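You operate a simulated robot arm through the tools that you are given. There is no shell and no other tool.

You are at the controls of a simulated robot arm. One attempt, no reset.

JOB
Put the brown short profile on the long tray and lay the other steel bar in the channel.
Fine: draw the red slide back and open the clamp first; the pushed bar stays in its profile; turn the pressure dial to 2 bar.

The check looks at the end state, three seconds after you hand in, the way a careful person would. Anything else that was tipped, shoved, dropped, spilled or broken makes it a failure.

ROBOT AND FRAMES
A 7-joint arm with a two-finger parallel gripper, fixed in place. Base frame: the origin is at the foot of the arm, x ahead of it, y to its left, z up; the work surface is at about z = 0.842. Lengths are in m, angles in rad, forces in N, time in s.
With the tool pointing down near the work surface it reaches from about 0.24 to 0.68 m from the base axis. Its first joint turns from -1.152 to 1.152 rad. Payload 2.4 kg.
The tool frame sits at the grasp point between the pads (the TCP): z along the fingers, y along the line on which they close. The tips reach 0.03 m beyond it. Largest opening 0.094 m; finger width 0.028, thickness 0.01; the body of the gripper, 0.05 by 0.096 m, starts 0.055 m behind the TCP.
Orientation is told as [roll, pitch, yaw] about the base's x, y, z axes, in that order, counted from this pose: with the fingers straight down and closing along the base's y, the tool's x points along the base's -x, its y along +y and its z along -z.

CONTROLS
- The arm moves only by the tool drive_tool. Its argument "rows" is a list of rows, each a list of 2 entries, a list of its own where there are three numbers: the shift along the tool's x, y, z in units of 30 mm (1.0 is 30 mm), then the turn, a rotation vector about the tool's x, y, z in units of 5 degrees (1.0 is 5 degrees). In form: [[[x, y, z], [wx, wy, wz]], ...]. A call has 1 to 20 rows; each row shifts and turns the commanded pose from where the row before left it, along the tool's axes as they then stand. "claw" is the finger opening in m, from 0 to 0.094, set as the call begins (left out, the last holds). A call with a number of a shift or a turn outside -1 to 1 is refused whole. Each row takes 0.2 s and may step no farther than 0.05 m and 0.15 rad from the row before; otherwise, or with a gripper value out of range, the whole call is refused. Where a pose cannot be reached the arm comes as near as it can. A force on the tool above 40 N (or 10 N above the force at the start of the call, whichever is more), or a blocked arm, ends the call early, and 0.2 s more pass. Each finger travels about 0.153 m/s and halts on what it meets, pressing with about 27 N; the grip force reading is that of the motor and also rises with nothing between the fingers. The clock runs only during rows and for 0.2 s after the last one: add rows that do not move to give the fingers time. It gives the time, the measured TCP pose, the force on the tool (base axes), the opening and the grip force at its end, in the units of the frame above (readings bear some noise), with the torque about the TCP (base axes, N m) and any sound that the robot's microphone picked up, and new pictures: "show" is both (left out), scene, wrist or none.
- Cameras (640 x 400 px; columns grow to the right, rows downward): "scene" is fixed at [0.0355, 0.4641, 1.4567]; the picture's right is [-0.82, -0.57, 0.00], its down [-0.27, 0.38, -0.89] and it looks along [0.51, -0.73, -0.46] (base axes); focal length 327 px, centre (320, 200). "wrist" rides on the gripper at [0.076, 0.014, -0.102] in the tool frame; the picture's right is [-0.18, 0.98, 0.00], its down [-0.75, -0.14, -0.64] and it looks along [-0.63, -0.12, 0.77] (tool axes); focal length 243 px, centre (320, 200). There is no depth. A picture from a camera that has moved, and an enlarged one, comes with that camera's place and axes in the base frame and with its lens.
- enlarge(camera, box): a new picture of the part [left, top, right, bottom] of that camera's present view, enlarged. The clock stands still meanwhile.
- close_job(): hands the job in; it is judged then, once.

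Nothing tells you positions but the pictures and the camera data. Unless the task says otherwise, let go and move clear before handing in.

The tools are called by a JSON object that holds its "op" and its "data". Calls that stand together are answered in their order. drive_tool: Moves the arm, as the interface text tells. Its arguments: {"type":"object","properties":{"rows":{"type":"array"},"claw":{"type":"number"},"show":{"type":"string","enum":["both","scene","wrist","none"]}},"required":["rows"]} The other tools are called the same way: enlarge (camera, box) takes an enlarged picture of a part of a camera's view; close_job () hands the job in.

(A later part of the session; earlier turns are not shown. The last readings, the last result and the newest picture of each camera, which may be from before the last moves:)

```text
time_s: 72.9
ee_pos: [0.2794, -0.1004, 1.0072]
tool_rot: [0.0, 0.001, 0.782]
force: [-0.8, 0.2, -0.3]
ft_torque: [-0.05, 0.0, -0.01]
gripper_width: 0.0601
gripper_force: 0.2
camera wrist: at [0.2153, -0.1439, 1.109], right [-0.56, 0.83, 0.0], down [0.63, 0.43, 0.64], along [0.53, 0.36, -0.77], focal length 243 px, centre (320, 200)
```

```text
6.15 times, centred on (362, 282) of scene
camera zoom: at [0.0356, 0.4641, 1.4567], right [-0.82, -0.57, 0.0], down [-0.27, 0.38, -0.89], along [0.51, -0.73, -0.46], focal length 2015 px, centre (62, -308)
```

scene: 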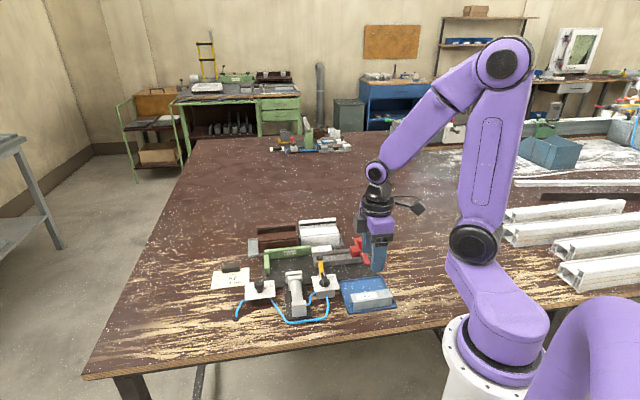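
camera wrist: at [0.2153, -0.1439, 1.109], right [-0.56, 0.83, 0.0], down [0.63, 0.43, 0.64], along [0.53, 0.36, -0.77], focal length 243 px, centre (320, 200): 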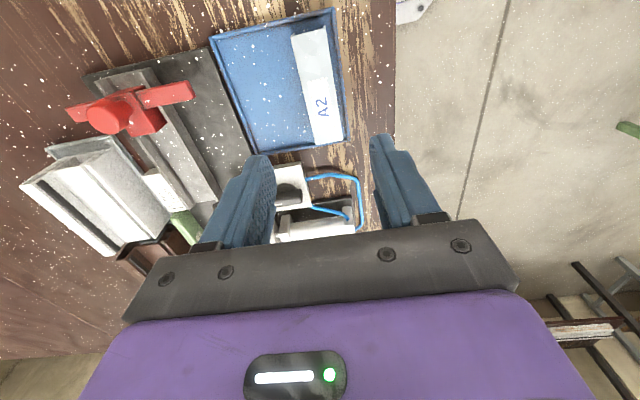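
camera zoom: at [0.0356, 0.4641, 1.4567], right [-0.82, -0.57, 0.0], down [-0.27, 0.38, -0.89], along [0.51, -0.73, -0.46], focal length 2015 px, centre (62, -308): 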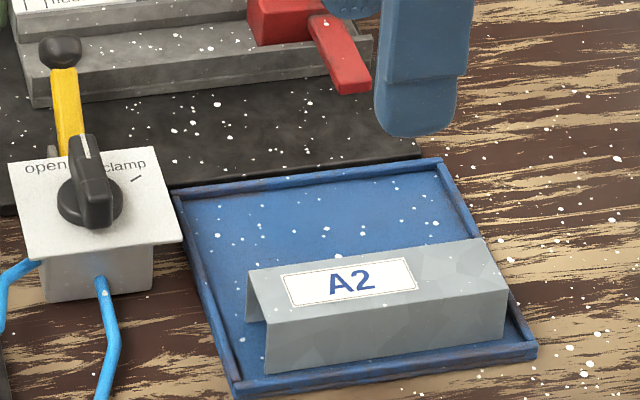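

The A2 bar is 28 mm wide and about 97 mm long, with its top at z≈0.872. I'll centre over it and descend so that only the top 8 mm is gripped, leaving the fingers clear of the channel lips later.

{"op": "drive_tool", "data": {"rows": [[[0.287, 0.1, 0.4], [0, 0, 0]], [[0, 0, 0.7], [0, 0, 0]], [[0, 0, 0.7], [0, 0, 0]], [[0, 0, 0.7], [0, 0, 0]], [[0, 0, 0], [0, 0, 0]]], "claw": 0.052}}

{"op": "enlarge", "data": {"camera": "wrist", "box": [200, 70, 440, 220]}}

{"op": "enlarge", "data": {"camera": "scene", "box": [310, 250, 414, 315]}}

```text
time_s: 74.1
ee_pos: [0.2711, -0.1063, 0.9328]
tool_rot: [-0.001, 0.0, 0.786]
force: [0.0, -0.8, -0.1]
ft_torque: [0.01, -0.02, -0.05]
gripper_width: 0.0518
gripper_force: 0.0
camera wrist: at [0.2076, -0.1489, 1.0342], right [-0.56, 0.83, 0.0], down [0.63, 0.43, 0.64], along [0.53, 0.36, -0.77], focal length 243 px, centre (320, 200)
```

scene: 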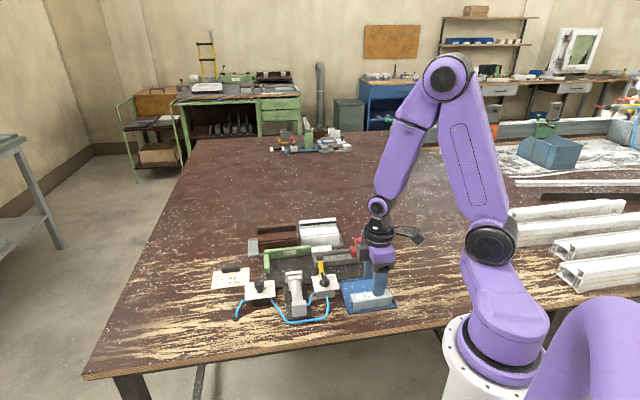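
wrist: 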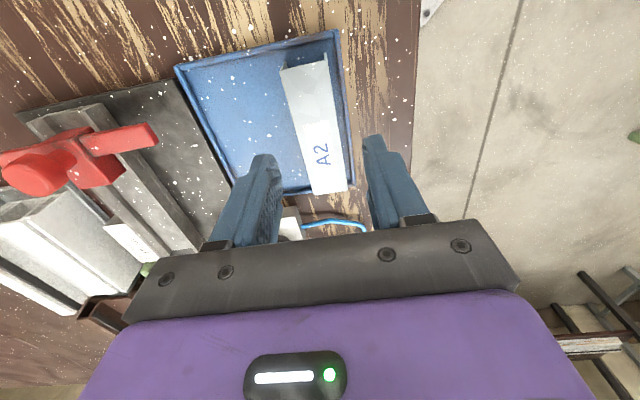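

```text
2.67 times, centred on (320, 145) of wrist
camera zoom: at [0.2076, -0.1489, 1.0342], right [-0.56, 0.83, 0.0], down [0.63, 0.43, 0.64], along [0.53, 0.36, -0.77], focal length 647 px, centre (320, 347)
```

zoom: 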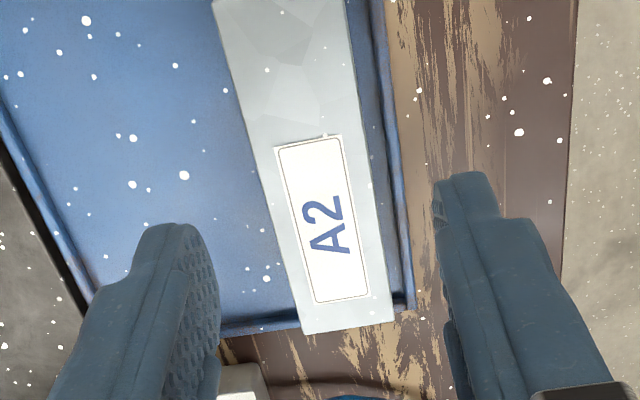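

```text
6.15 times, centred on (362, 282) of scene
camera zoom: at [0.0355, 0.4641, 1.4567], right [-0.82, -0.57, 0.0], down [-0.27, 0.38, -0.89], along [0.51, -0.73, -0.46], focal length 2015 px, centre (62, -308)
```

zoom: 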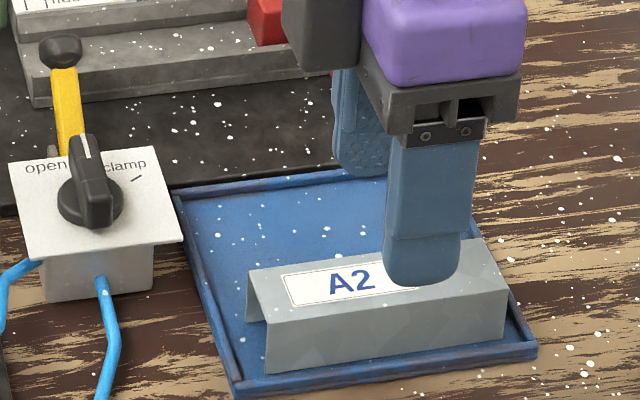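

{"op": "drive_tool", "data": {"rows": [[[0, 0, 0.5], [0, 0, 0]], [[0, 0, 0.4], [0, 0, 0]], [[0, 0, 0.37], [0, 0, 0]], [[0, 0, 0], [0, 0, 0]]], "show": "none"}}

{"op": "enlarge", "data": {"camera": "scene", "box": [330, 260, 394, 300]}}

{"op": "enlarge", "data": {"camera": "wrist", "box": [220, 100, 420, 225]}}

```text
time_s: 75.1
ee_pos: [0.2705, -0.1052, 0.8974]
tool_rot: [-0.002, 0.0, 0.786]
force: [0.0, 0.1, 0.1]
ft_torque: [0.02, 0.0, 0.0]
gripper_width: 0.052
gripper_force: 0.0
```

```text
10.00 times, centred on (362, 280) of scene
camera zoom: at [0.0355, 0.4641, 1.4567], right [-0.82, -0.57, 0.0], down [-0.27, 0.38, -0.89], along [0.51, -0.73, -0.46], focal length 3274 px, centre (-100, -600)
```

zoom: 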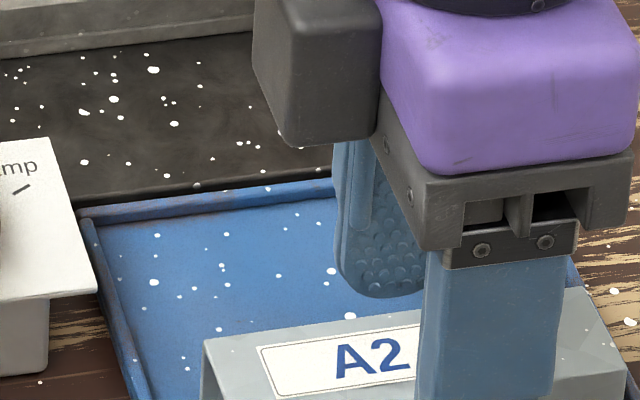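

```text
3.20 times, centred on (320, 162) of wrist
camera zoom: at [0.2065, -0.1482, 0.9983], right [-0.56, 0.83, 0.0], down [0.63, 0.43, 0.64], along [0.53, 0.36, -0.77], focal length 776 px, centre (320, 320)
```

zoom: 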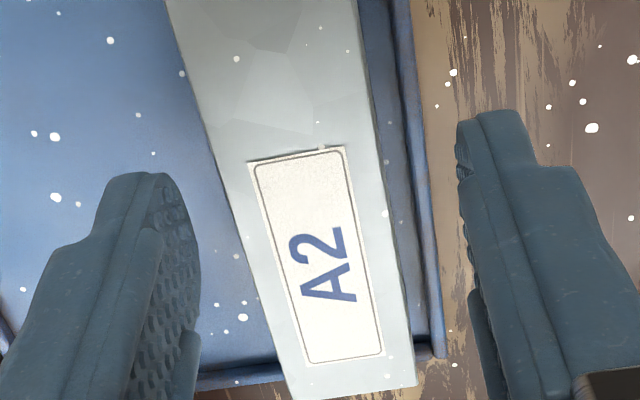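

{"op": "drive_tool", "data": {"rows": [[[0, -0.03, 0.1], [0, 0, 0]], [[0, 0, 0], [0, 0, 0]]], "show": "none"}}

{"op": "drive_tool", "data": {"rows": [[[0, 0, 0], [0, 0, 0]], [[0, 0, 0], [0, 0, 0]], [[0, 0, 0], [0, 0, 0]], [[0, 0, 0], [0, 0, 0]]], "claw": 0.0, "show": "wrist"}}

{"op": "enlarge", "data": {"camera": "wrist", "box": [220, 100, 420, 225]}}

{"op": "enlarge", "data": {"camera": "scene", "box": [330, 270, 394, 310]}}

```text
time_s: 75.7
ee_pos: [0.271, -0.1059, 0.8934]
tool_rot: [0.001, 0.0, 0.787]
force: [0.5, -0.2, 0.8]
ft_torque: [0.01, -0.01, 0.02]
gripper_width: 0.0521
gripper_force: 0.1
```

```text
time_s: 76.7
ee_pos: [0.2704, -0.1066, 0.8935]
tool_rot: [0.0, 0.001, 0.787]
force: [-0.3, 0.8, -0.5]
ft_torque: [-0.01, -0.11, 0.01]
gripper_width: 0.0296
gripper_force: 26.5
camera wrist: at [0.207, -0.1494, 0.9949], right [-0.56, 0.83, 0.0], down [0.63, 0.43, 0.64], along [0.53, 0.36, -0.77], focal length 243 px, centre (320, 200)
```

wrist: 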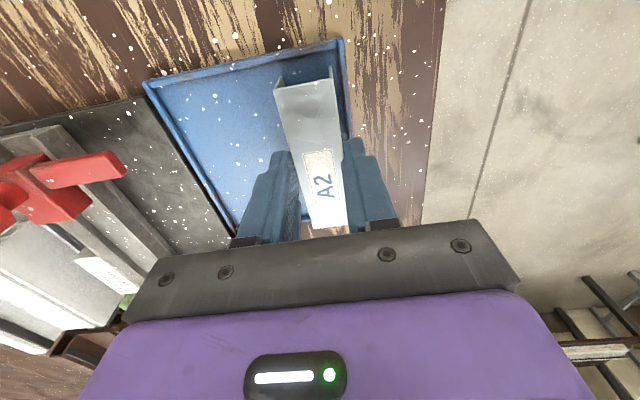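

```text
3.20 times, centred on (320, 162) of wrist
camera zoom: at [0.207, -0.1494, 0.9949], right [-0.56, 0.83, 0.0], down [0.63, 0.43, 0.64], along [0.53, 0.36, -0.77], focal length 776 px, centre (320, 320)
```

zoom: 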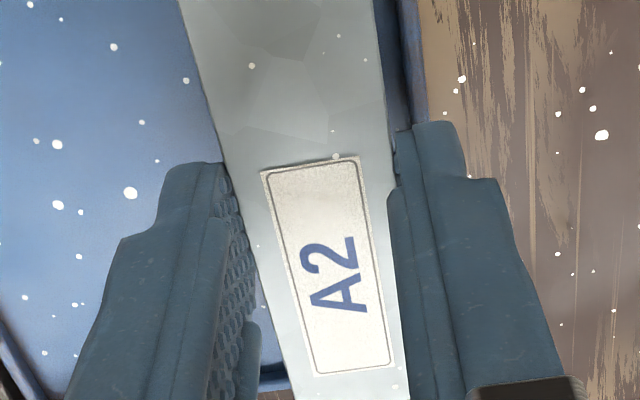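

```text
10.00 times, centred on (362, 290) of scene
camera zoom: at [0.0355, 0.4641, 1.4567], right [-0.82, -0.57, 0.0], down [-0.27, 0.38, -0.89], along [0.51, -0.73, -0.46], focal length 3274 px, centre (-100, -700)
```

zoom: 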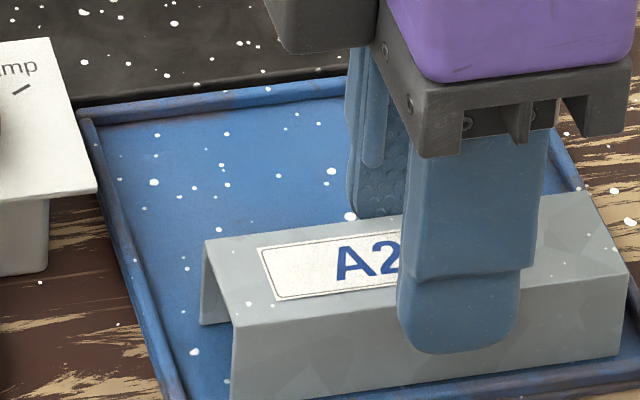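

The bar is gripped about 10 mm deep. Before lifting, I'll check the channel's cross-section to be sure the fingers won't foul its lips.

{"op": "enlarge", "data": {"camera": "scene", "box": [306, 240, 354, 270]}}

{"op": "enlarge", "data": {"camera": "wrist", "box": [0, 100, 192, 220]}}

```text
13.33 times, centred on (330, 255) of scene
camera zoom: at [0.0355, 0.4641, 1.4567], right [-0.82, -0.57, 0.0], down [-0.27, 0.38, -0.89], along [0.51, -0.73, -0.46], focal length 4365 px, centre (187, -533)
```

zoom: 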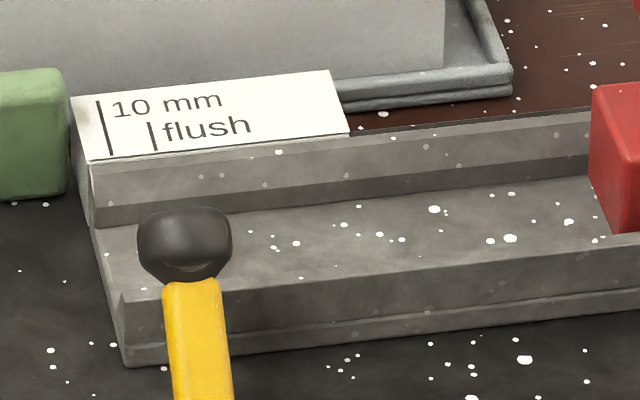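

```text
3.33 times, centred on (96, 160) of wrist
camera zoom: at [0.207, -0.1494, 0.9949], right [-0.56, 0.83, 0.0], down [0.63, 0.43, 0.64], along [0.53, 0.36, -0.77], focal length 809 px, centre (1067, 333)
```

zoom: 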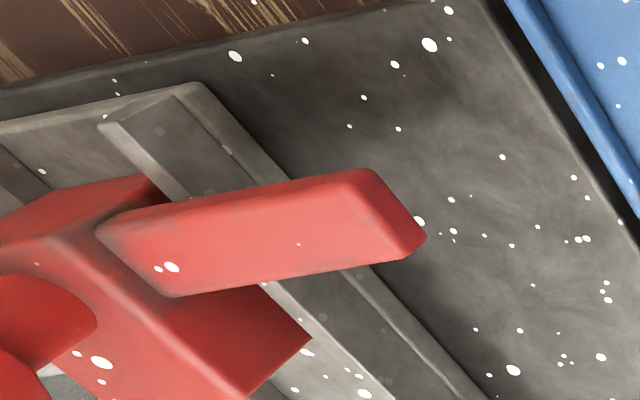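

The channel lips stand about 8 mm above its floor, so this grip height will clear them. I'll lift the bar slowly.

{"op": "drive_tool", "data": {"rows": [[[0, 0, -0.05], [0, 0, 0]], [[0, 0, -0.1], [0, 0, 0]], [[0, 0, -0.1], [0, 0, 0]], [[0, 0, -0.15], [0, 0, 0]], [[0, 0, -0.15], [0, 0, 0]], [[0, 0, 0], [0, 0, 0]]]}}

{"op": "enlarge", "data": {"camera": "scene", "box": [310, 250, 414, 315]}}

```text
time_s: 78.1
ee_pos: [0.2706, -0.1069, 0.9086]
tool_rot: [0.003, 0.002, 0.786]
force: [0.2, 0.3, -1.1]
ft_torque: [-0.01, 0.01, 0.02]
gripper_width: 0.0294
gripper_force: 27.1
camera wrist: at [0.2076, -0.1495, 1.0112], right [-0.56, 0.83, 0.0], down [0.63, 0.43, 0.64], along [0.53, 0.36, -0.77], focal length 243 px, centre (320, 200)
```

scene: 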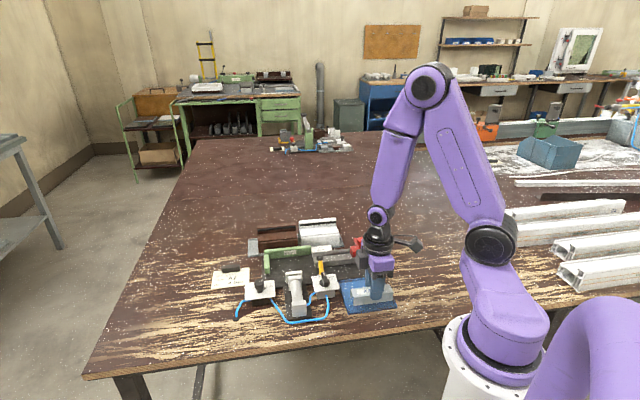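
wrist: 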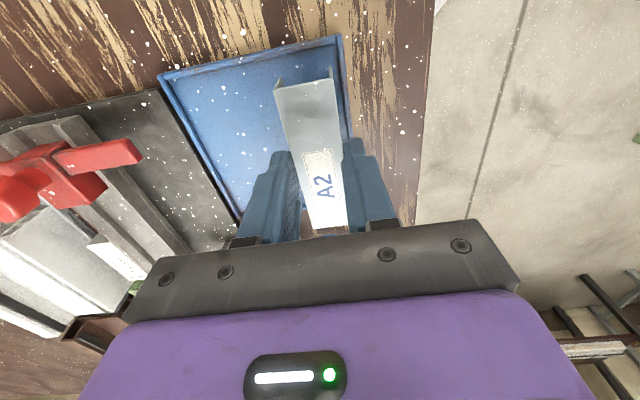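

```text
6.15 times, centred on (362, 282) of scene
camera zoom: at [0.0355, 0.4641, 1.4567], right [-0.82, -0.57, 0.0], down [-0.27, 0.38, -0.89], along [0.51, -0.73, -0.46], focal length 2015 px, centre (62, -308)
```

zoom: 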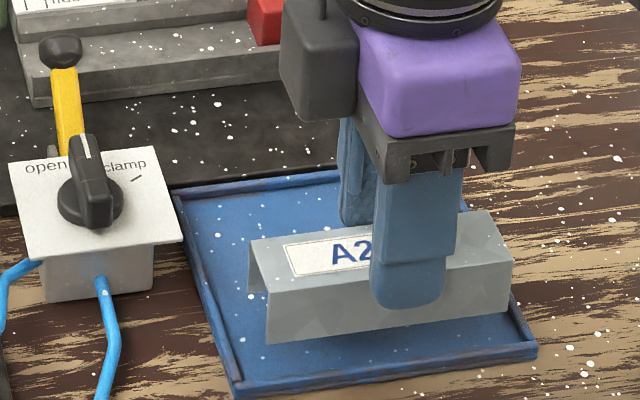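

The bar lifts level. I'll raise it well clear and carry it over the channel.

{"op": "drive_tool", "data": {"rows": [[[0, 0, -0.2], [0, 0, 0]], [[0, 0, -0.2], [0, 0, 0]], [[0, 0, -0.2], [0, 0, 0]], [[0, 0, -0.2], [0, 0, 0]], [[0, 0, -0.2], [0, 0, 0]], [[0, 0, -0.2], [0, 0, 0]], [[0, 0, -0.2], [0, 0, 0]], [[0, 0, -0.2], [0, 0, 0]], [[0, 0, -0.2], [0, 0, 0]], [[0, 0, -0.2], [0, 0, 0]], [[0, 0, -0.2], [0, 0, 0]], [[0, 0, 0], [0, 0, 0]]], "show": "none"}}

{"op": "drive_tool", "data": {"rows": [[[-0.05, -0.15, 0], [0, 0, 0]], [[-0.1115, -0.3344, 0], [0, 0, 0]], [[-0.1115, -0.3344, 0], [0, 0, 0]], [[-0.1115, -0.3344, 0], [0, 0, 0]], [[-0.1115, -0.3344, 0], [0, 0, 0]], [[-0.1115, -0.3344, 0], [0, 0, 0]], [[-0.1115, -0.3344, 0], [0, 0, 0]], [[-0.1115, -0.3344, 0], [0, 0, 0]], [[-0.1115, -0.3344, 0], [0, 0, 0]], [[-0.1115, -0.3344, 0], [0, 0, 0]], [[-0.1115, -0.3344, 0], [0, 0, 0]], [[-0.1115, -0.3344, 0], [0, 0, 0]], [[-0.1115, -0.3344, 0], [0, 0, 0]], [[-0.1115, -0.3344, 0], [0, 0, 0]], [[-0.1115, -0.3344, 0], [0, 0, 0]], [[-0.1115, -0.3344, 0], [0, 0, 0]], [[-0.1115, -0.3344, 0], [0, 0, 0]], [[-0.1115, -0.3344, 0], [0, 0, 0]], [[-0.06, -0.18, 0], [0, 0, 0]], [[0, 0, 0], [0, 0, 0]]]}}

{"op": "enlarge", "data": {"camera": "wrist", "box": [200, 0, 440, 150]}}

{"op": "enlarge", "data": {"camera": "wrist", "box": [220, 120, 420, 245]}}

{"op": "enlarge", "data": {"camera": "scene", "box": [290, 210, 394, 275]}}

```text
time_s: 80.7
ee_pos: [0.2693, -0.1057, 0.9764]
tool_rot: [0.002, -0.001, 0.784]
force: [0.5, -0.4, -0.5]
ft_torque: [-0.01, 0.01, -0.02]
gripper_width: 0.0296
gripper_force: 27.3
```

```text
time_s: 84.9
ee_pos: [0.4395, -0.1927, 0.9738]
tool_rot: [-0.001, 0.001, 0.785]
force: [0.0, 0.7, -1.6]
ft_torque: [0.02, -0.02, -0.01]
gripper_width: 0.0297
gripper_force: 26.9
camera wrist: at [0.3763, -0.2359, 1.0757], right [-0.56, 0.83, 0.0], down [0.63, 0.43, 0.64], along [0.53, 0.36, -0.77], focal length 243 px, centre (320, 200)
```

scene: 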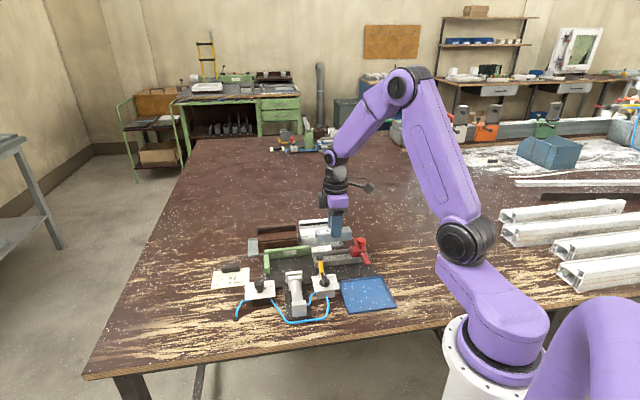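
wrist: 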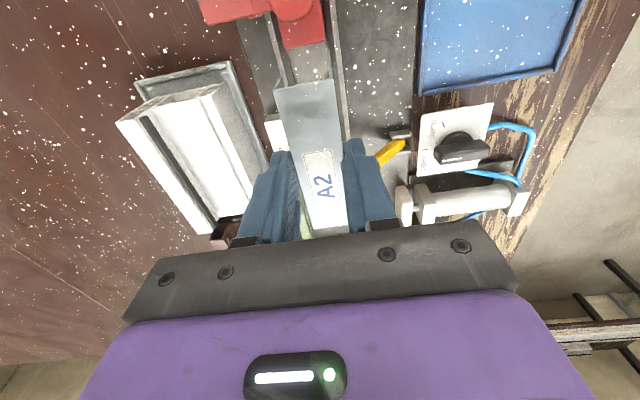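

```text
2.67 times, centred on (320, 75) of wrist
camera zoom: at [0.3763, -0.2359, 1.0757], right [-0.56, 0.83, 0.0], down [0.63, 0.43, 0.64], along [0.53, 0.36, -0.77], focal length 647 px, centre (320, 533)
```

zoom: 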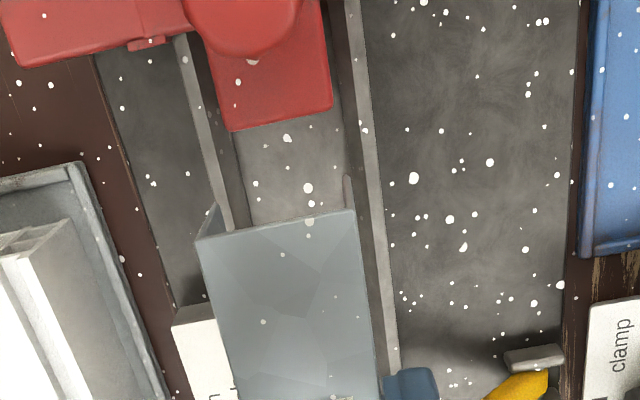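

```text
3.20 times, centred on (320, 182) of wrist
camera zoom: at [0.3763, -0.2359, 1.0757], right [-0.56, 0.83, 0.0], down [0.63, 0.43, 0.64], along [0.53, 0.36, -0.77], focal length 776 px, centre (320, 256)
```

zoom: 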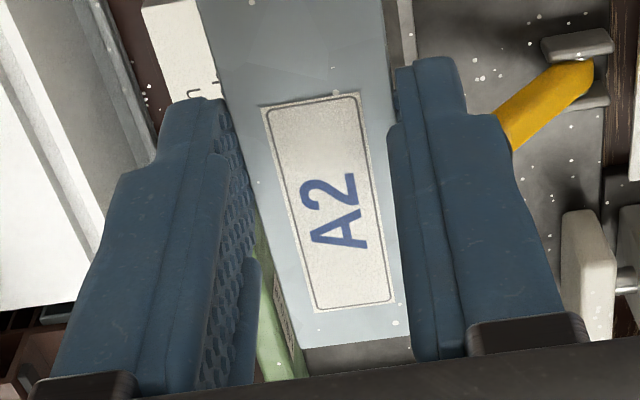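

```text
6.15 times, centred on (342, 242) of scene
camera zoom: at [0.0355, 0.4641, 1.4567], right [-0.82, -0.57, 0.0], down [-0.27, 0.38, -0.89], along [0.51, -0.73, -0.46], focal length 2015 px, centre (185, -62)
```

zoom: 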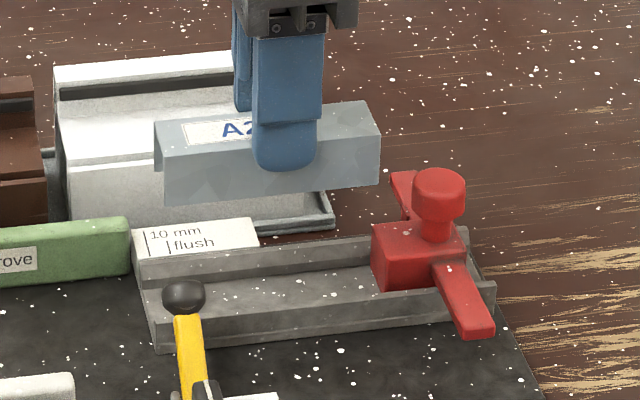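

The channel's floor is centred at v≈0.449 and its lips slope inward, and the bar is about 2.5 mm toward the front of that. I'll correct this, then lower to just above the lips and check.

{"op": "drive_tool", "data": {"rows": [[[0, -0.08, 0.1], [0, 0, 0]], [[0, 0, 0.2], [0, 0, 0]], [[0, 0, 0.2], [0, 0, 0]], [[0, 0, 0.25], [0, 0, 0]], [[0, 0, 0.25], [0, 0, 0]], [[0, 0, 0.25], [0, 0, 0]], [[0, 0, 0.25], [0, 0, 0]], [[0, 0, 0.2], [0, 0, 0]], [[0, 0, 0], [0, 0, 0]]], "show": "wrist"}}

{"op": "enlarge", "data": {"camera": "wrist", "box": [240, 20, 400, 120]}}

{"op": "enlarge", "data": {"camera": "scene", "box": [300, 225, 380, 275]}}

```text
time_s: 86.9
ee_pos: [0.4418, -0.1956, 0.9253]
tool_rot: [-0.001, 0.0, 0.786]
force: [-0.2, -0.2, -0.5]
ft_torque: [-0.01, 0.01, 0.01]
gripper_width: 0.0296
gripper_force: 26.8
camera wrist: at [0.3778, -0.2374, 1.026], right [-0.56, 0.83, 0.0], down [0.63, 0.43, 0.64], along [0.53, 0.36, -0.77], focal length 243 px, centre (320, 200)
```

wrist: 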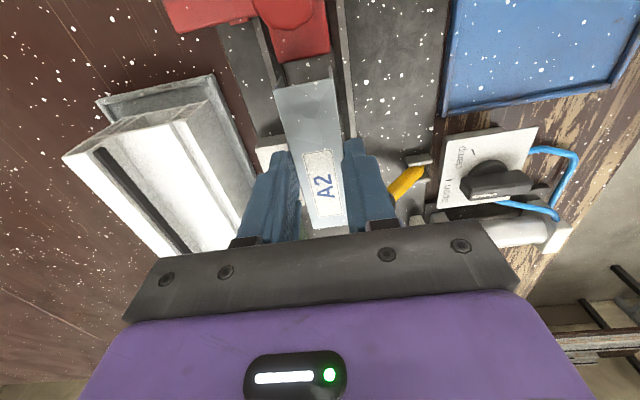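

```text
4.00 times, centred on (320, 70) of wrist
camera zoom: at [0.3778, -0.2374, 1.026], right [-0.56, 0.83, 0.0], down [0.63, 0.43, 0.64], along [0.53, 0.36, -0.77], focal length 970 px, centre (320, 720)
```

zoom: 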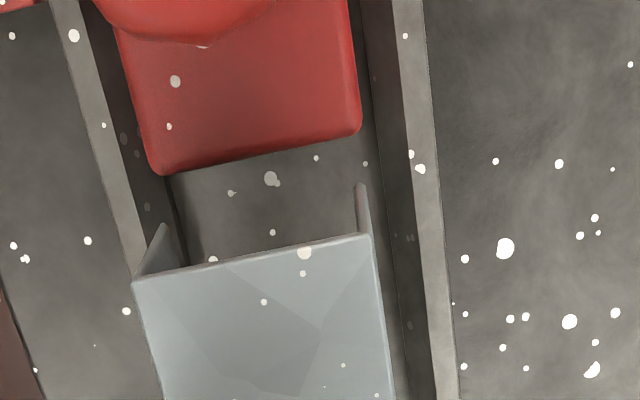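

```text
8.00 times, centred on (340, 250) of scene
camera zoom: at [0.0355, 0.4641, 1.4567], right [-0.82, -0.57, 0.0], down [-0.27, 0.38, -0.89], along [0.51, -0.73, -0.46], focal length 2619 px, centre (160, -200)
```

zoom: 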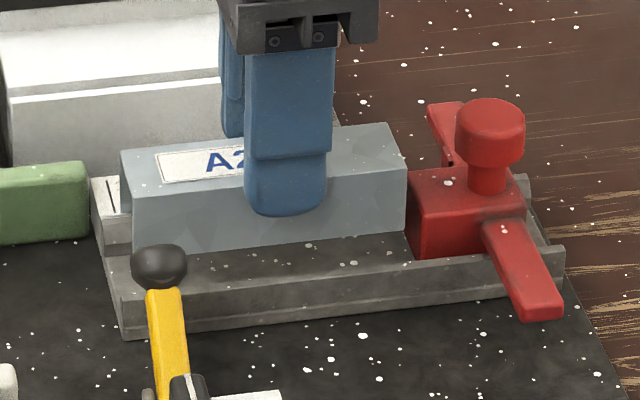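

The bar legs are centred between the channel walls to within about a millimetre. I'll continue down in small steps, watching for contact.

{"op": "drive_tool", "data": {"rows": [[[0, 0, 0.08], [0, 0, 0]], [[0, 0, 0.08], [0, 0, 0]], [[0, 0, 0.08], [0, 0, 0]], [[0, 0, 0.08], [0, 0, 0]], [[0, 0, 0.08], [0, 0, 0]], [[0, 0, 0.08], [0, 0, 0]], [[0, 0, 0], [0, 0, 0]]], "show": "none"}}

{"op": "enlarge", "data": {"camera": "wrist", "box": [240, 20, 400, 120]}}

{"op": "enlarge", "data": {"camera": "scene", "box": [300, 225, 380, 275]}}

```text
time_s: 88.5
ee_pos: [0.4412, -0.1937, 0.9101]
tool_rot: [-0.001, 0.001, 0.785]
force: [0.2, 0.1, -1.4]
ft_torque: [0.02, 0.01, 0.02]
gripper_width: 0.0297
gripper_force: 27.2
```

```text
4.00 times, centred on (320, 70) of wrist
camera zoom: at [0.3776, -0.2374, 1.0115], right [-0.56, 0.83, 0.0], down [0.63, 0.43, 0.64], along [0.53, 0.36, -0.77], focal length 970 px, centre (320, 720)
```

zoom: 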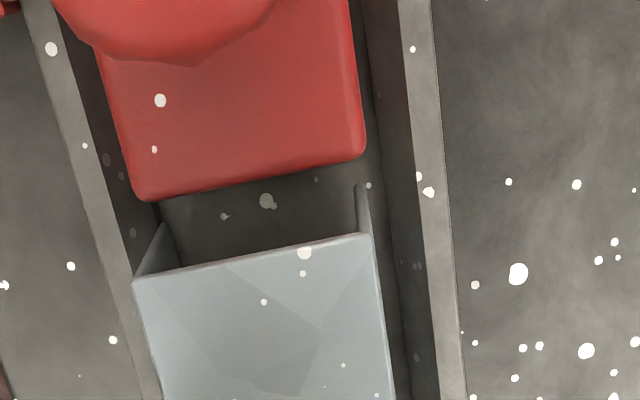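

```text
8.00 times, centred on (340, 250) of scene
camera zoom: at [0.0355, 0.4641, 1.4567], right [-0.82, -0.57, 0.0], down [-0.27, 0.38, -0.89], along [0.51, -0.73, -0.46], focal length 2619 px, centre (160, -200)
```

zoom: 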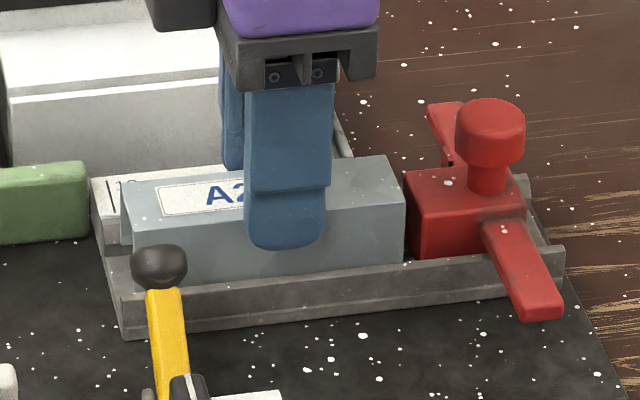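

{"op": "drive_tool", "data": {"rows": [[[0, 0, 0.08], [0, 0, 0]], [[0, 0, 0.08], [0, 0, 0]], [[0, 0, 0], [0, 0, 0]]], "show": "none"}}

{"op": "drive_tool", "data": {"rows": [[[0, 0, 0.05], [0, 0, 0]], [[0, 0, 0], [0, 0, 0]]], "show": "none"}}

{"op": "enlarge", "data": {"camera": "scene", "box": [300, 225, 380, 275]}}

```text
time_s: 89.3
ee_pos: [0.4409, -0.1949, 0.9043]
tool_rot: [-0.001, 0.0, 0.785]
force: [0.2, -0.5, -2.0]
ft_torque: [-0.03, -0.02, -0.01]
gripper_width: 0.0297
gripper_force: 27.5
```

```text
time_s: 89.9
ee_pos: [0.4402, -0.1954, 0.9044]
tool_rot: [-0.003, -0.004, 0.784]
force: [-2.4, 1.1, 5.5]
ft_torque: [0.27, -0.19, 0.05]
gripper_width: 0.0296
gripper_force: 27.4
```

```text
8.00 times, centred on (340, 250) of scene
camera zoom: at [0.0354, 0.4642, 1.4567], right [-0.82, -0.57, 0.0], down [-0.27, 0.38, -0.89], along [0.51, -0.73, -0.46], focal length 2619 px, centre (160, -200)
```

zoom: 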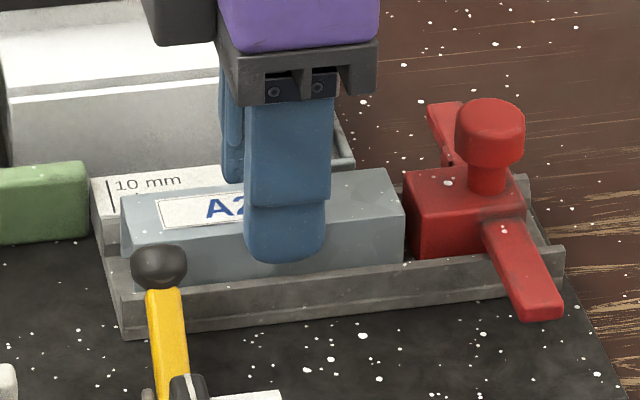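

Contact is at the expected seated height. I'll release with a small opening and rise.

{"op": "drive_tool", "data": {"rows": [[[0, 0, 0], [0, 0, 0]], [[0, 0, 0], [0, 0, 0]], [[0, 0, -0.1], [0, 0, 0]], [[0, 0, -0.3], [0, 0, 0]], [[0, 0, -0.6], [0, 0, 0]], [[0, 0, -1], [0, 0, 0]], [[0, 0, -1], [0, 0, 0]], [[0, 0, 0], [0, 0, 0]]], "claw": 0.044}}

{"op": "enlarge", "data": {"camera": "scene", "box": [300, 225, 380, 275]}}

{"op": "enlarge", "data": {"camera": "wrist", "box": [200, 0, 440, 150]}}

```text
time_s: 91.7
ee_pos: [0.4411, -0.1931, 0.9929]
tool_rot: [0.001, 0.001, 0.786]
force: [-0.1, -1.7, -0.1]
ft_torque: [-0.02, -0.01, -0.01]
gripper_width: 0.0438
gripper_force: 0.1
camera wrist: at [0.3773, -0.2372, 1.0939], right [-0.56, 0.83, 0.0], down [0.63, 0.43, 0.64], along [0.53, 0.36, -0.77], focal length 243 px, centre (320, 200)
```

scene: 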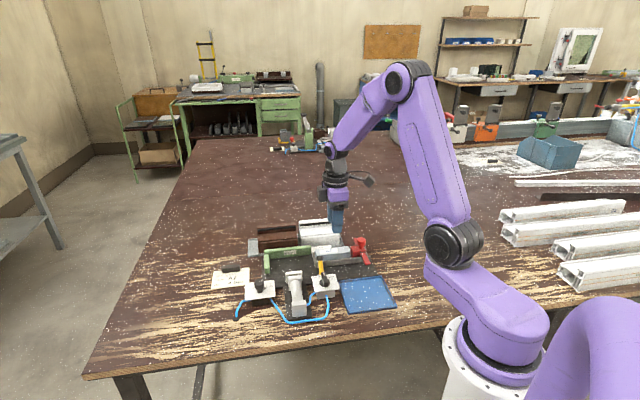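
wrist: 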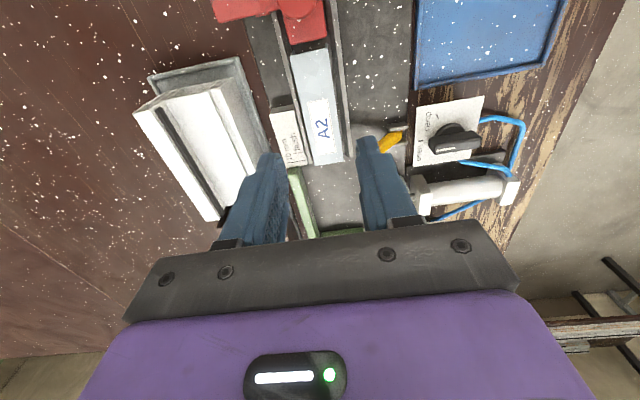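

```text
8.00 times, centred on (340, 250) of scene
camera zoom: at [0.0355, 0.4641, 1.4567], right [-0.82, -0.57, 0.0], down [-0.27, 0.38, -0.89], along [0.51, -0.73, -0.46], focal length 2619 px, centre (160, -200)
```

zoom: 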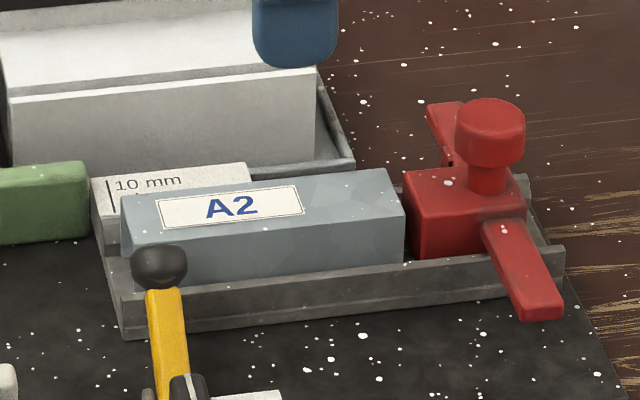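

```text
2.67 times, centred on (320, 75) of wrist
camera zoom: at [0.3773, -0.2372, 1.0939], right [-0.56, 0.83, 0.0], down [0.63, 0.43, 0.64], along [0.53, 0.36, -0.77], focal length 647 px, centre (320, 533)
```

zoom: 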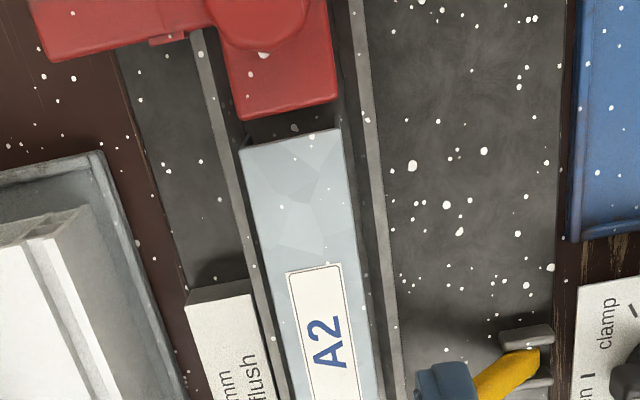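

The A2 bar lies flat in the channel between the slide and the channel's end. Next is the pressure dial near (0.51, 0.04), so I'll move above it and turn the wrist for a readable view.

{"op": "drive_tool", "data": {"rows": [[[-0.89, 0.424, -0.1], [0, 0, 0]], [[-0.89, 0.424, -0.2], [0, 0, 0]], [[-0.89, 0.424, -0.2], [0, 0, 0]], [[-0.89, 0.424, -0.2], [0, 0, 0]], [[-0.89, 0.424, -0.2], [0, 0, 0]], [[-0.89, 0.424, 0], [0, 0, 0]], [[-0.89, 0.424, 0], [0, 0, 0]], [[-0.89, 0.424, 0], [0, 0, 0]], [[0, 0, 0], [0, 0, 0]]], "show": "none"}}

{"op": "drive_tool", "data": {"rows": [[[0, 0, 0], [0, 0, 1]], [[0, 0, 0], [0, 0, 1]], [[0, 0, 0], [0, 0, 1]], [[0, 0, 0], [0, 0, 1]], [[0, 0, 0], [0, 0, 1]], [[0, 0, 0], [0, 0, 1]], [[0, 0, 0], [0, 0, 1]], [[0, 0, 0], [0, 0, 1]], [[0, 0, 0], [0, 0, 1]], [[0, 0, 0], [0, 0, 1]], [[0, 0, 0], [0, 0, 1]], [[0, 0, 0], [0, 0, 1]], [[0, 0, 0], [0, 0, 1]], [[0, 0, 0], [0, 0, 1]], [[0, 0, 0], [0, 0, 1]], [[0, 0, 0], [0, 0, 1]], [[0, 0, 0], [0, 0, 1]], [[0, 0, 0], [0, 0, 1]], [[0, 0, 0], [0, 0, 0]]], "claw": 0.06}}

{"op": "enlarge", "data": {"camera": "wrist", "box": [220, 80, 420, 205]}}

{"op": "enlarge", "data": {"camera": "scene", "box": [230, 265, 294, 305]}}

```text
time_s: 93.7
ee_pos: [0.5215, 0.0291, 1.0217]
tool_rot: [0.0, 0.0, 0.786]
force: [-0.3, -0.1, -0.6]
ft_torque: [0.02, -0.02, 0.0]
gripper_width: 0.0441
gripper_force: 0.1
```

```text
time_s: 97.7
ee_pos: [0.5201, 0.0292, 1.0203]
tool_rot: [0.0, -0.001, -0.786]
force: [-0.2, -0.1, -0.5]
ft_torque: [0.01, -0.01, 0.03]
gripper_width: 0.0599
gripper_force: 0.0
camera wrist: at [0.4765, 0.0938, 1.1223], right [0.83, 0.56, 0.0], down [0.43, -0.63, 0.64], along [0.36, -0.53, -0.77], focal length 243 px, centre (320, 200)
```

scene: 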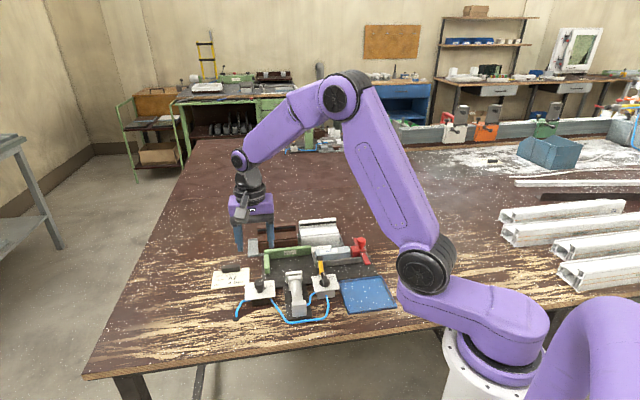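
wrist: 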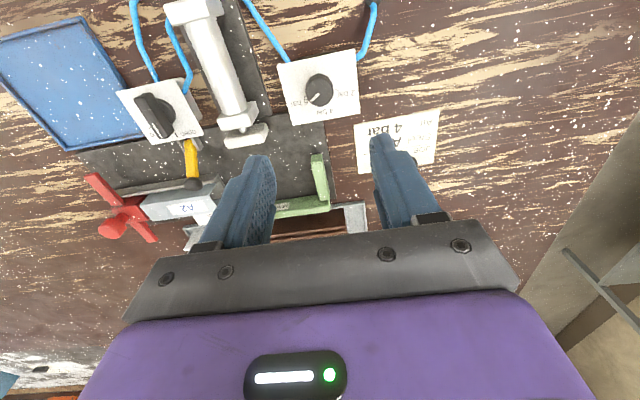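

```text
3.20 times, centred on (320, 142) of wrist
camera zoom: at [0.4765, 0.0938, 1.1223], right [0.83, 0.56, 0.0], down [0.43, -0.63, 0.64], along [0.36, -0.53, -0.77], focal length 776 px, centre (320, 384)
```

zoom: 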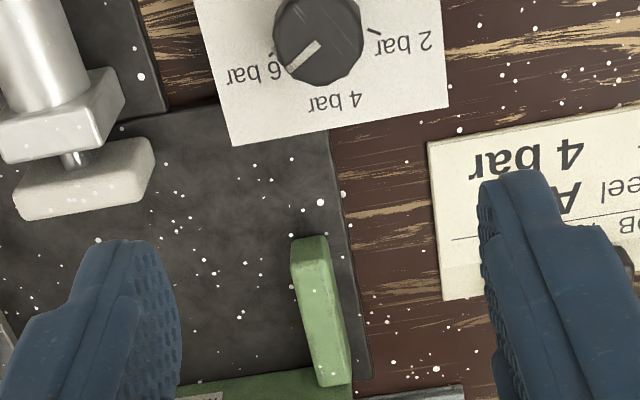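

```text
10.00 times, centred on (262, 285) of scene
camera zoom: at [0.0355, 0.4641, 1.4567], right [-0.82, -0.57, 0.0], down [-0.27, 0.38, -0.89], along [0.51, -0.73, -0.46], focal length 3274 px, centre (900, -650)
```

zoom: 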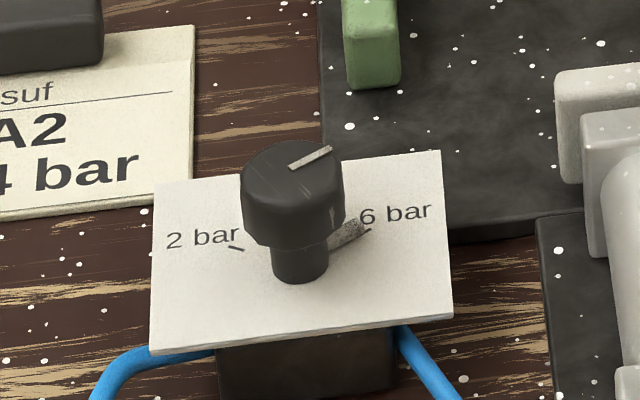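

The dial's white line points near "6 bar", so it must turn counter-clockwise (seen from above) past 4 to the 2 bar tick. I'll get a closer, more central view to measure the angles.

{"op": "drive_tool", "data": {"rows": [[[0.85, 0.14, 0.4], [0, 0, 0]], [[0, 0, 0.6], [0, 0, 0]], [[0, 0, 0.5], [0, 0, 0]], [[0, 0, 0], [0, 0, 0]]], "show": "wrist"}}

{"op": "enlarge", "data": {"camera": "wrist", "box": [240, 80, 400, 180]}}

```text
time_s: 98.7
ee_pos: [0.5033, 0.0492, 0.975]
tool_rot: [0.0, 0.0, -0.786]
force: [-0.2, 0.0, 0.1]
ft_torque: [-0.02, -0.03, 0.02]
gripper_width: 0.0601
gripper_force: 0.1
camera wrist: at [0.4597, 0.1141, 1.0763], right [0.83, 0.56, 0.0], down [0.43, -0.63, 0.64], along [0.36, -0.53, -0.77], focal length 243 px, centre (320, 200)
```

wrist: 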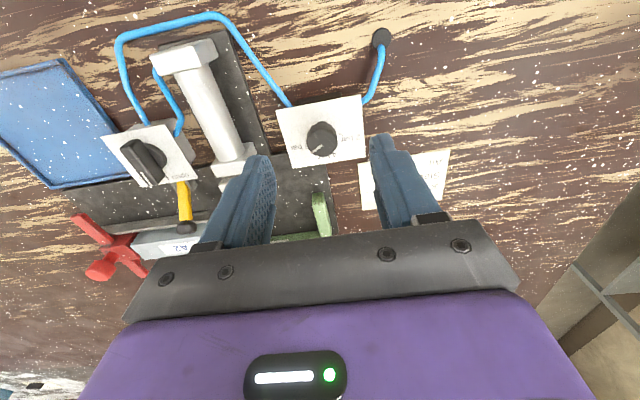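

```text
4.00 times, centred on (320, 130) of wrist
camera zoom: at [0.4597, 0.1141, 1.0763], right [0.83, 0.56, 0.0], down [0.43, -0.63, 0.64], along [0.36, -0.53, -0.77], focal length 970 px, centre (320, 480)
```

zoom: 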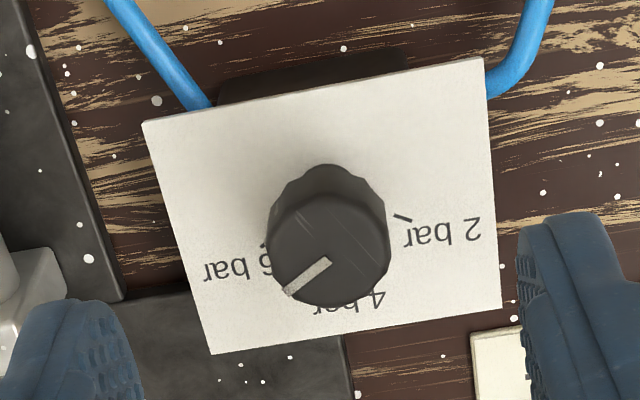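

The pointer is at 6 bar (about -106°) and the 2 bar tick is at about +15…20°, so I need roughly 120–125° counter-clockwise. The knob centre is near (0.5125, 0.0405) with its top at about 0.891. I'll align the gripper over it at a starting yaw of -60°.

{"op": "drive_tool", "data": {"rows": [[[-0.42, 0.01, 0.3], [0, 0, 1]], [[0, 0, 0.3], [0, 0, 1]], [[0, 0, 0.3], [0, 0, 1]], [[0, 0, 0], [0, 0, 0]]], "claw": 0.045, "show": "wrist"}}

{"op": "enlarge", "data": {"camera": "wrist", "box": [220, 100, 420, 225]}}

{"op": "enlarge", "data": {"camera": "scene", "box": [222, 255, 302, 305]}}

```text
time_s: 99.7
ee_pos: [0.5139, 0.0412, 0.9485]
tool_rot: [0.001, 0.002, -1.049]
force: [0.8, 0.0, 0.4]
ft_torque: [-0.01, 0.01, 0.03]
gripper_width: 0.045
gripper_force: 0.2
camera wrist: at [0.4878, 0.115, 1.05], right [0.94, 0.33, 0.0], down [0.25, -0.72, 0.64], along [0.21, -0.61, -0.77], focal length 243 px, centre (320, 200)
```

wrist: 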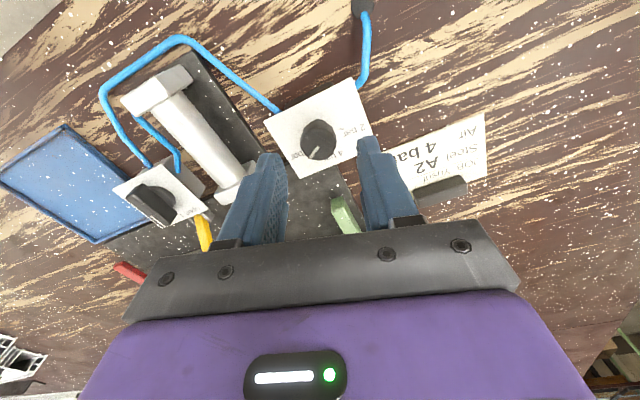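

```text
3.20 times, centred on (320, 162) of wrist
camera zoom: at [0.4878, 0.115, 1.05], right [0.94, 0.33, 0.0], down [0.25, -0.72, 0.64], along [0.21, -0.61, -0.77], focal length 776 px, centre (320, 320)
```

zoom: 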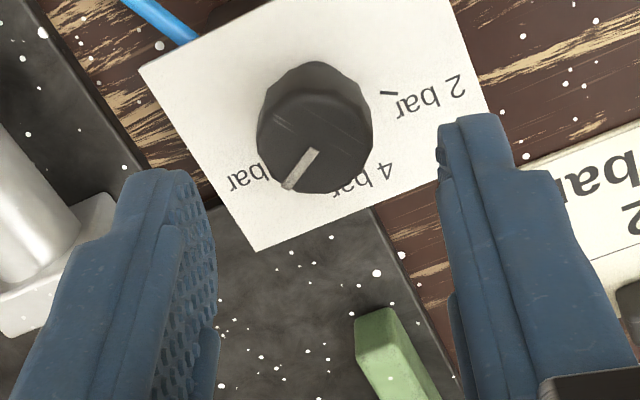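

```text
8.00 times, centred on (262, 280) of scene
camera zoom: at [0.0355, 0.4641, 1.4567], right [-0.82, -0.57, 0.0], down [-0.27, 0.38, -0.89], along [0.51, -0.73, -0.46], focal length 2619 px, centre (784, -440)
```

zoom: 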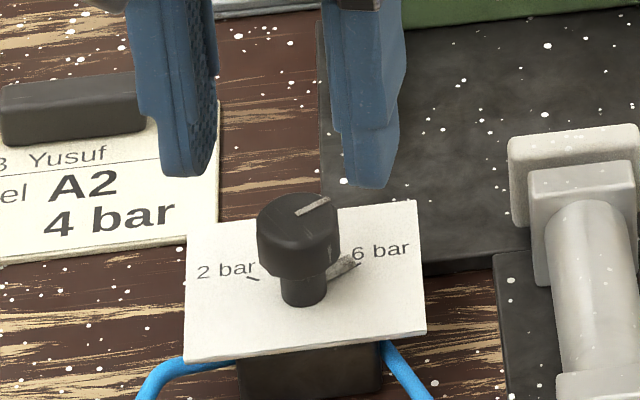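

{"op": "drive_tool", "data": {"rows": [[[0, 0, 0.4], [0, 0, 0]], [[0, 0, 0.4], [0, 0, 0]], [[0, 0, 0.4], [0, 0, 0]], [[0, 0, 0], [0, 0, 0]]], "show": "none"}}

{"op": "enlarge", "data": {"camera": "wrist", "box": [220, 100, 420, 225]}}

{"op": "enlarge", "data": {"camera": "scene", "box": [222, 255, 302, 305]}}

```text
time_s: 100.7
ee_pos: [0.5138, 0.042, 0.9129]
tool_rot: [0.001, 0.0, -1.047]
force: [0.7, -0.2, -0.1]
ft_torque: [0.01, 0.0, -0.02]
gripper_width: 0.0451
gripper_force: 0.2
```

```text
3.20 times, centred on (320, 162) of wrist
camera zoom: at [0.4889, 0.1162, 1.0145], right [0.94, 0.33, 0.0], down [0.25, -0.72, 0.64], along [0.21, -0.61, -0.77], focal length 776 px, centre (320, 320)
```

zoom: 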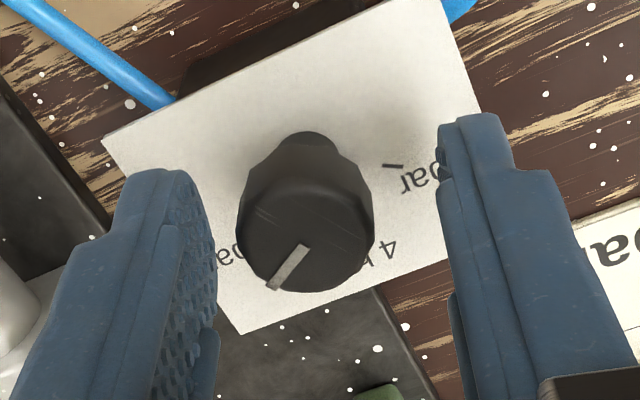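

```text
8.00 times, centred on (262, 280) of scene
camera zoom: at [0.0355, 0.4641, 1.4567], right [-0.82, -0.57, 0.0], down [-0.27, 0.38, -0.89], along [0.51, -0.73, -0.46], focal length 2619 px, centre (784, -440)
```

zoom: 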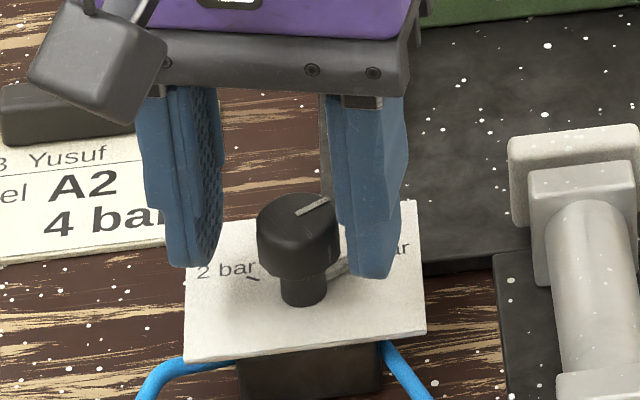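

{"op": "drive_tool", "data": {"rows": [[[0, 0, 0], [0, 0, 0]], [[0, 0, 0], [0, 0, 0]], [[0, 0, 0], [0, 0, 0]]], "claw": 0.016, "show": "wrist"}}

{"op": "enlarge", "data": {"camera": "wrist", "box": [220, 100, 420, 225]}}

```text
time_s: 101.5
ee_pos: [0.5124, 0.0414, 0.9133]
tool_rot: [-0.007, 0.004, -1.049]
force: [-21.5, -12.2, 6.8]
ft_torque: [-0.46, 0.33, -0.08]
gripper_width: 0.0256
gripper_force: 45.1
camera wrist: at [0.4873, 0.1148, 1.0143], right [0.94, 0.33, -0.01], down [0.26, -0.72, 0.64], along [0.21, -0.61, -0.77], focal length 243 px, centre (320, 200)
```

wrist: 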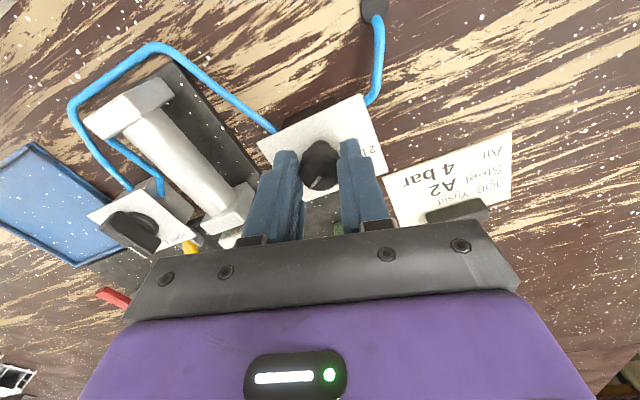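

```text
3.20 times, centred on (320, 162) of wrist
camera zoom: at [0.4873, 0.1148, 1.0143], right [0.94, 0.33, -0.01], down [0.26, -0.72, 0.64], along [0.21, -0.61, -0.77], focal length 776 px, centre (320, 320)
```

zoom: 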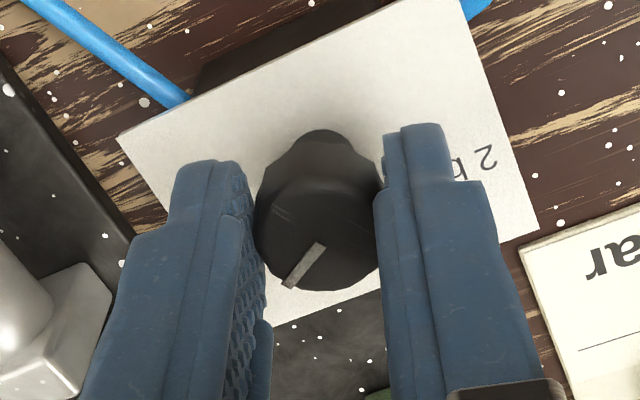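

The knob is gripped at 25.6 mm. I'll relieve the side load and turn counter-clockwise, checking forces as I go.

{"op": "drive_tool", "data": {"rows": [[[0, -0.05, 0], [0, 0, 0]], [[0, 0, 0], [0, 0, -0.4]], [[0, 0, 0], [0, 0, -0.4]], [[0, 0, 0], [0, 0, -0.4]], [[0, 0, 0], [0, 0, -0.4]], [[0, 0, 0], [0, 0, -0.4]], [[0, 0, 0], [0, 0, -0.4]], [[0, 0, 0], [0, 0, -0.4]], [[0, 0, 0], [0, 0, -0.4]], [[0, 0, 0], [0, 0, 0]]], "show": "wrist"}}

{"op": "enlarge", "data": {"camera": "wrist", "box": [220, 100, 420, 225]}}

```text
time_s: 103.7
ee_pos: [0.5112, 0.0404, 0.912]
tool_rot: [-0.004, 0.004, -0.768]
force: [-25.1, -12.9, 21.1]
ft_torque: [-0.98, 0.08, -0.07]
gripper_width: 0.0251
gripper_force: 45.5
camera wrist: at [0.4674, 0.1044, 1.0145], right [0.82, 0.58, -0.01], down [0.45, -0.62, 0.64], along [0.37, -0.52, -0.77], focal length 243 px, centre (320, 200)
```

wrist: 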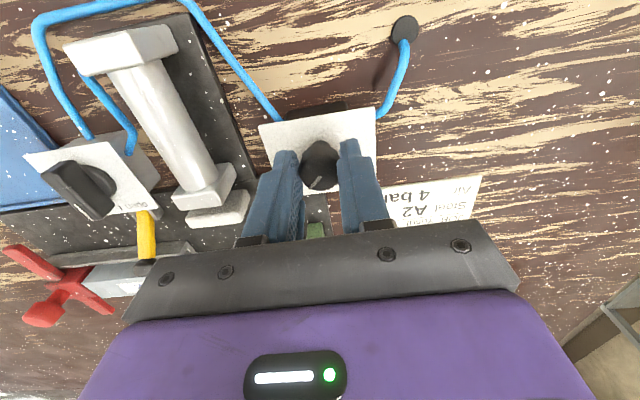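

```text
3.20 times, centred on (320, 162) of wrist
camera zoom: at [0.4674, 0.1044, 1.0145], right [0.82, 0.58, -0.01], down [0.45, -0.62, 0.64], along [0.37, -0.52, -0.77], focal length 776 px, centre (320, 320)
```

zoom: 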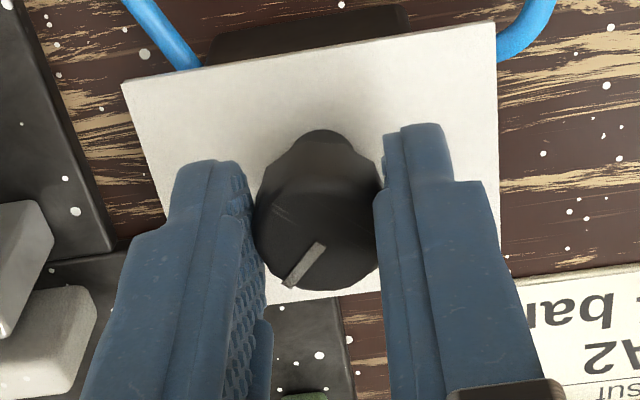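

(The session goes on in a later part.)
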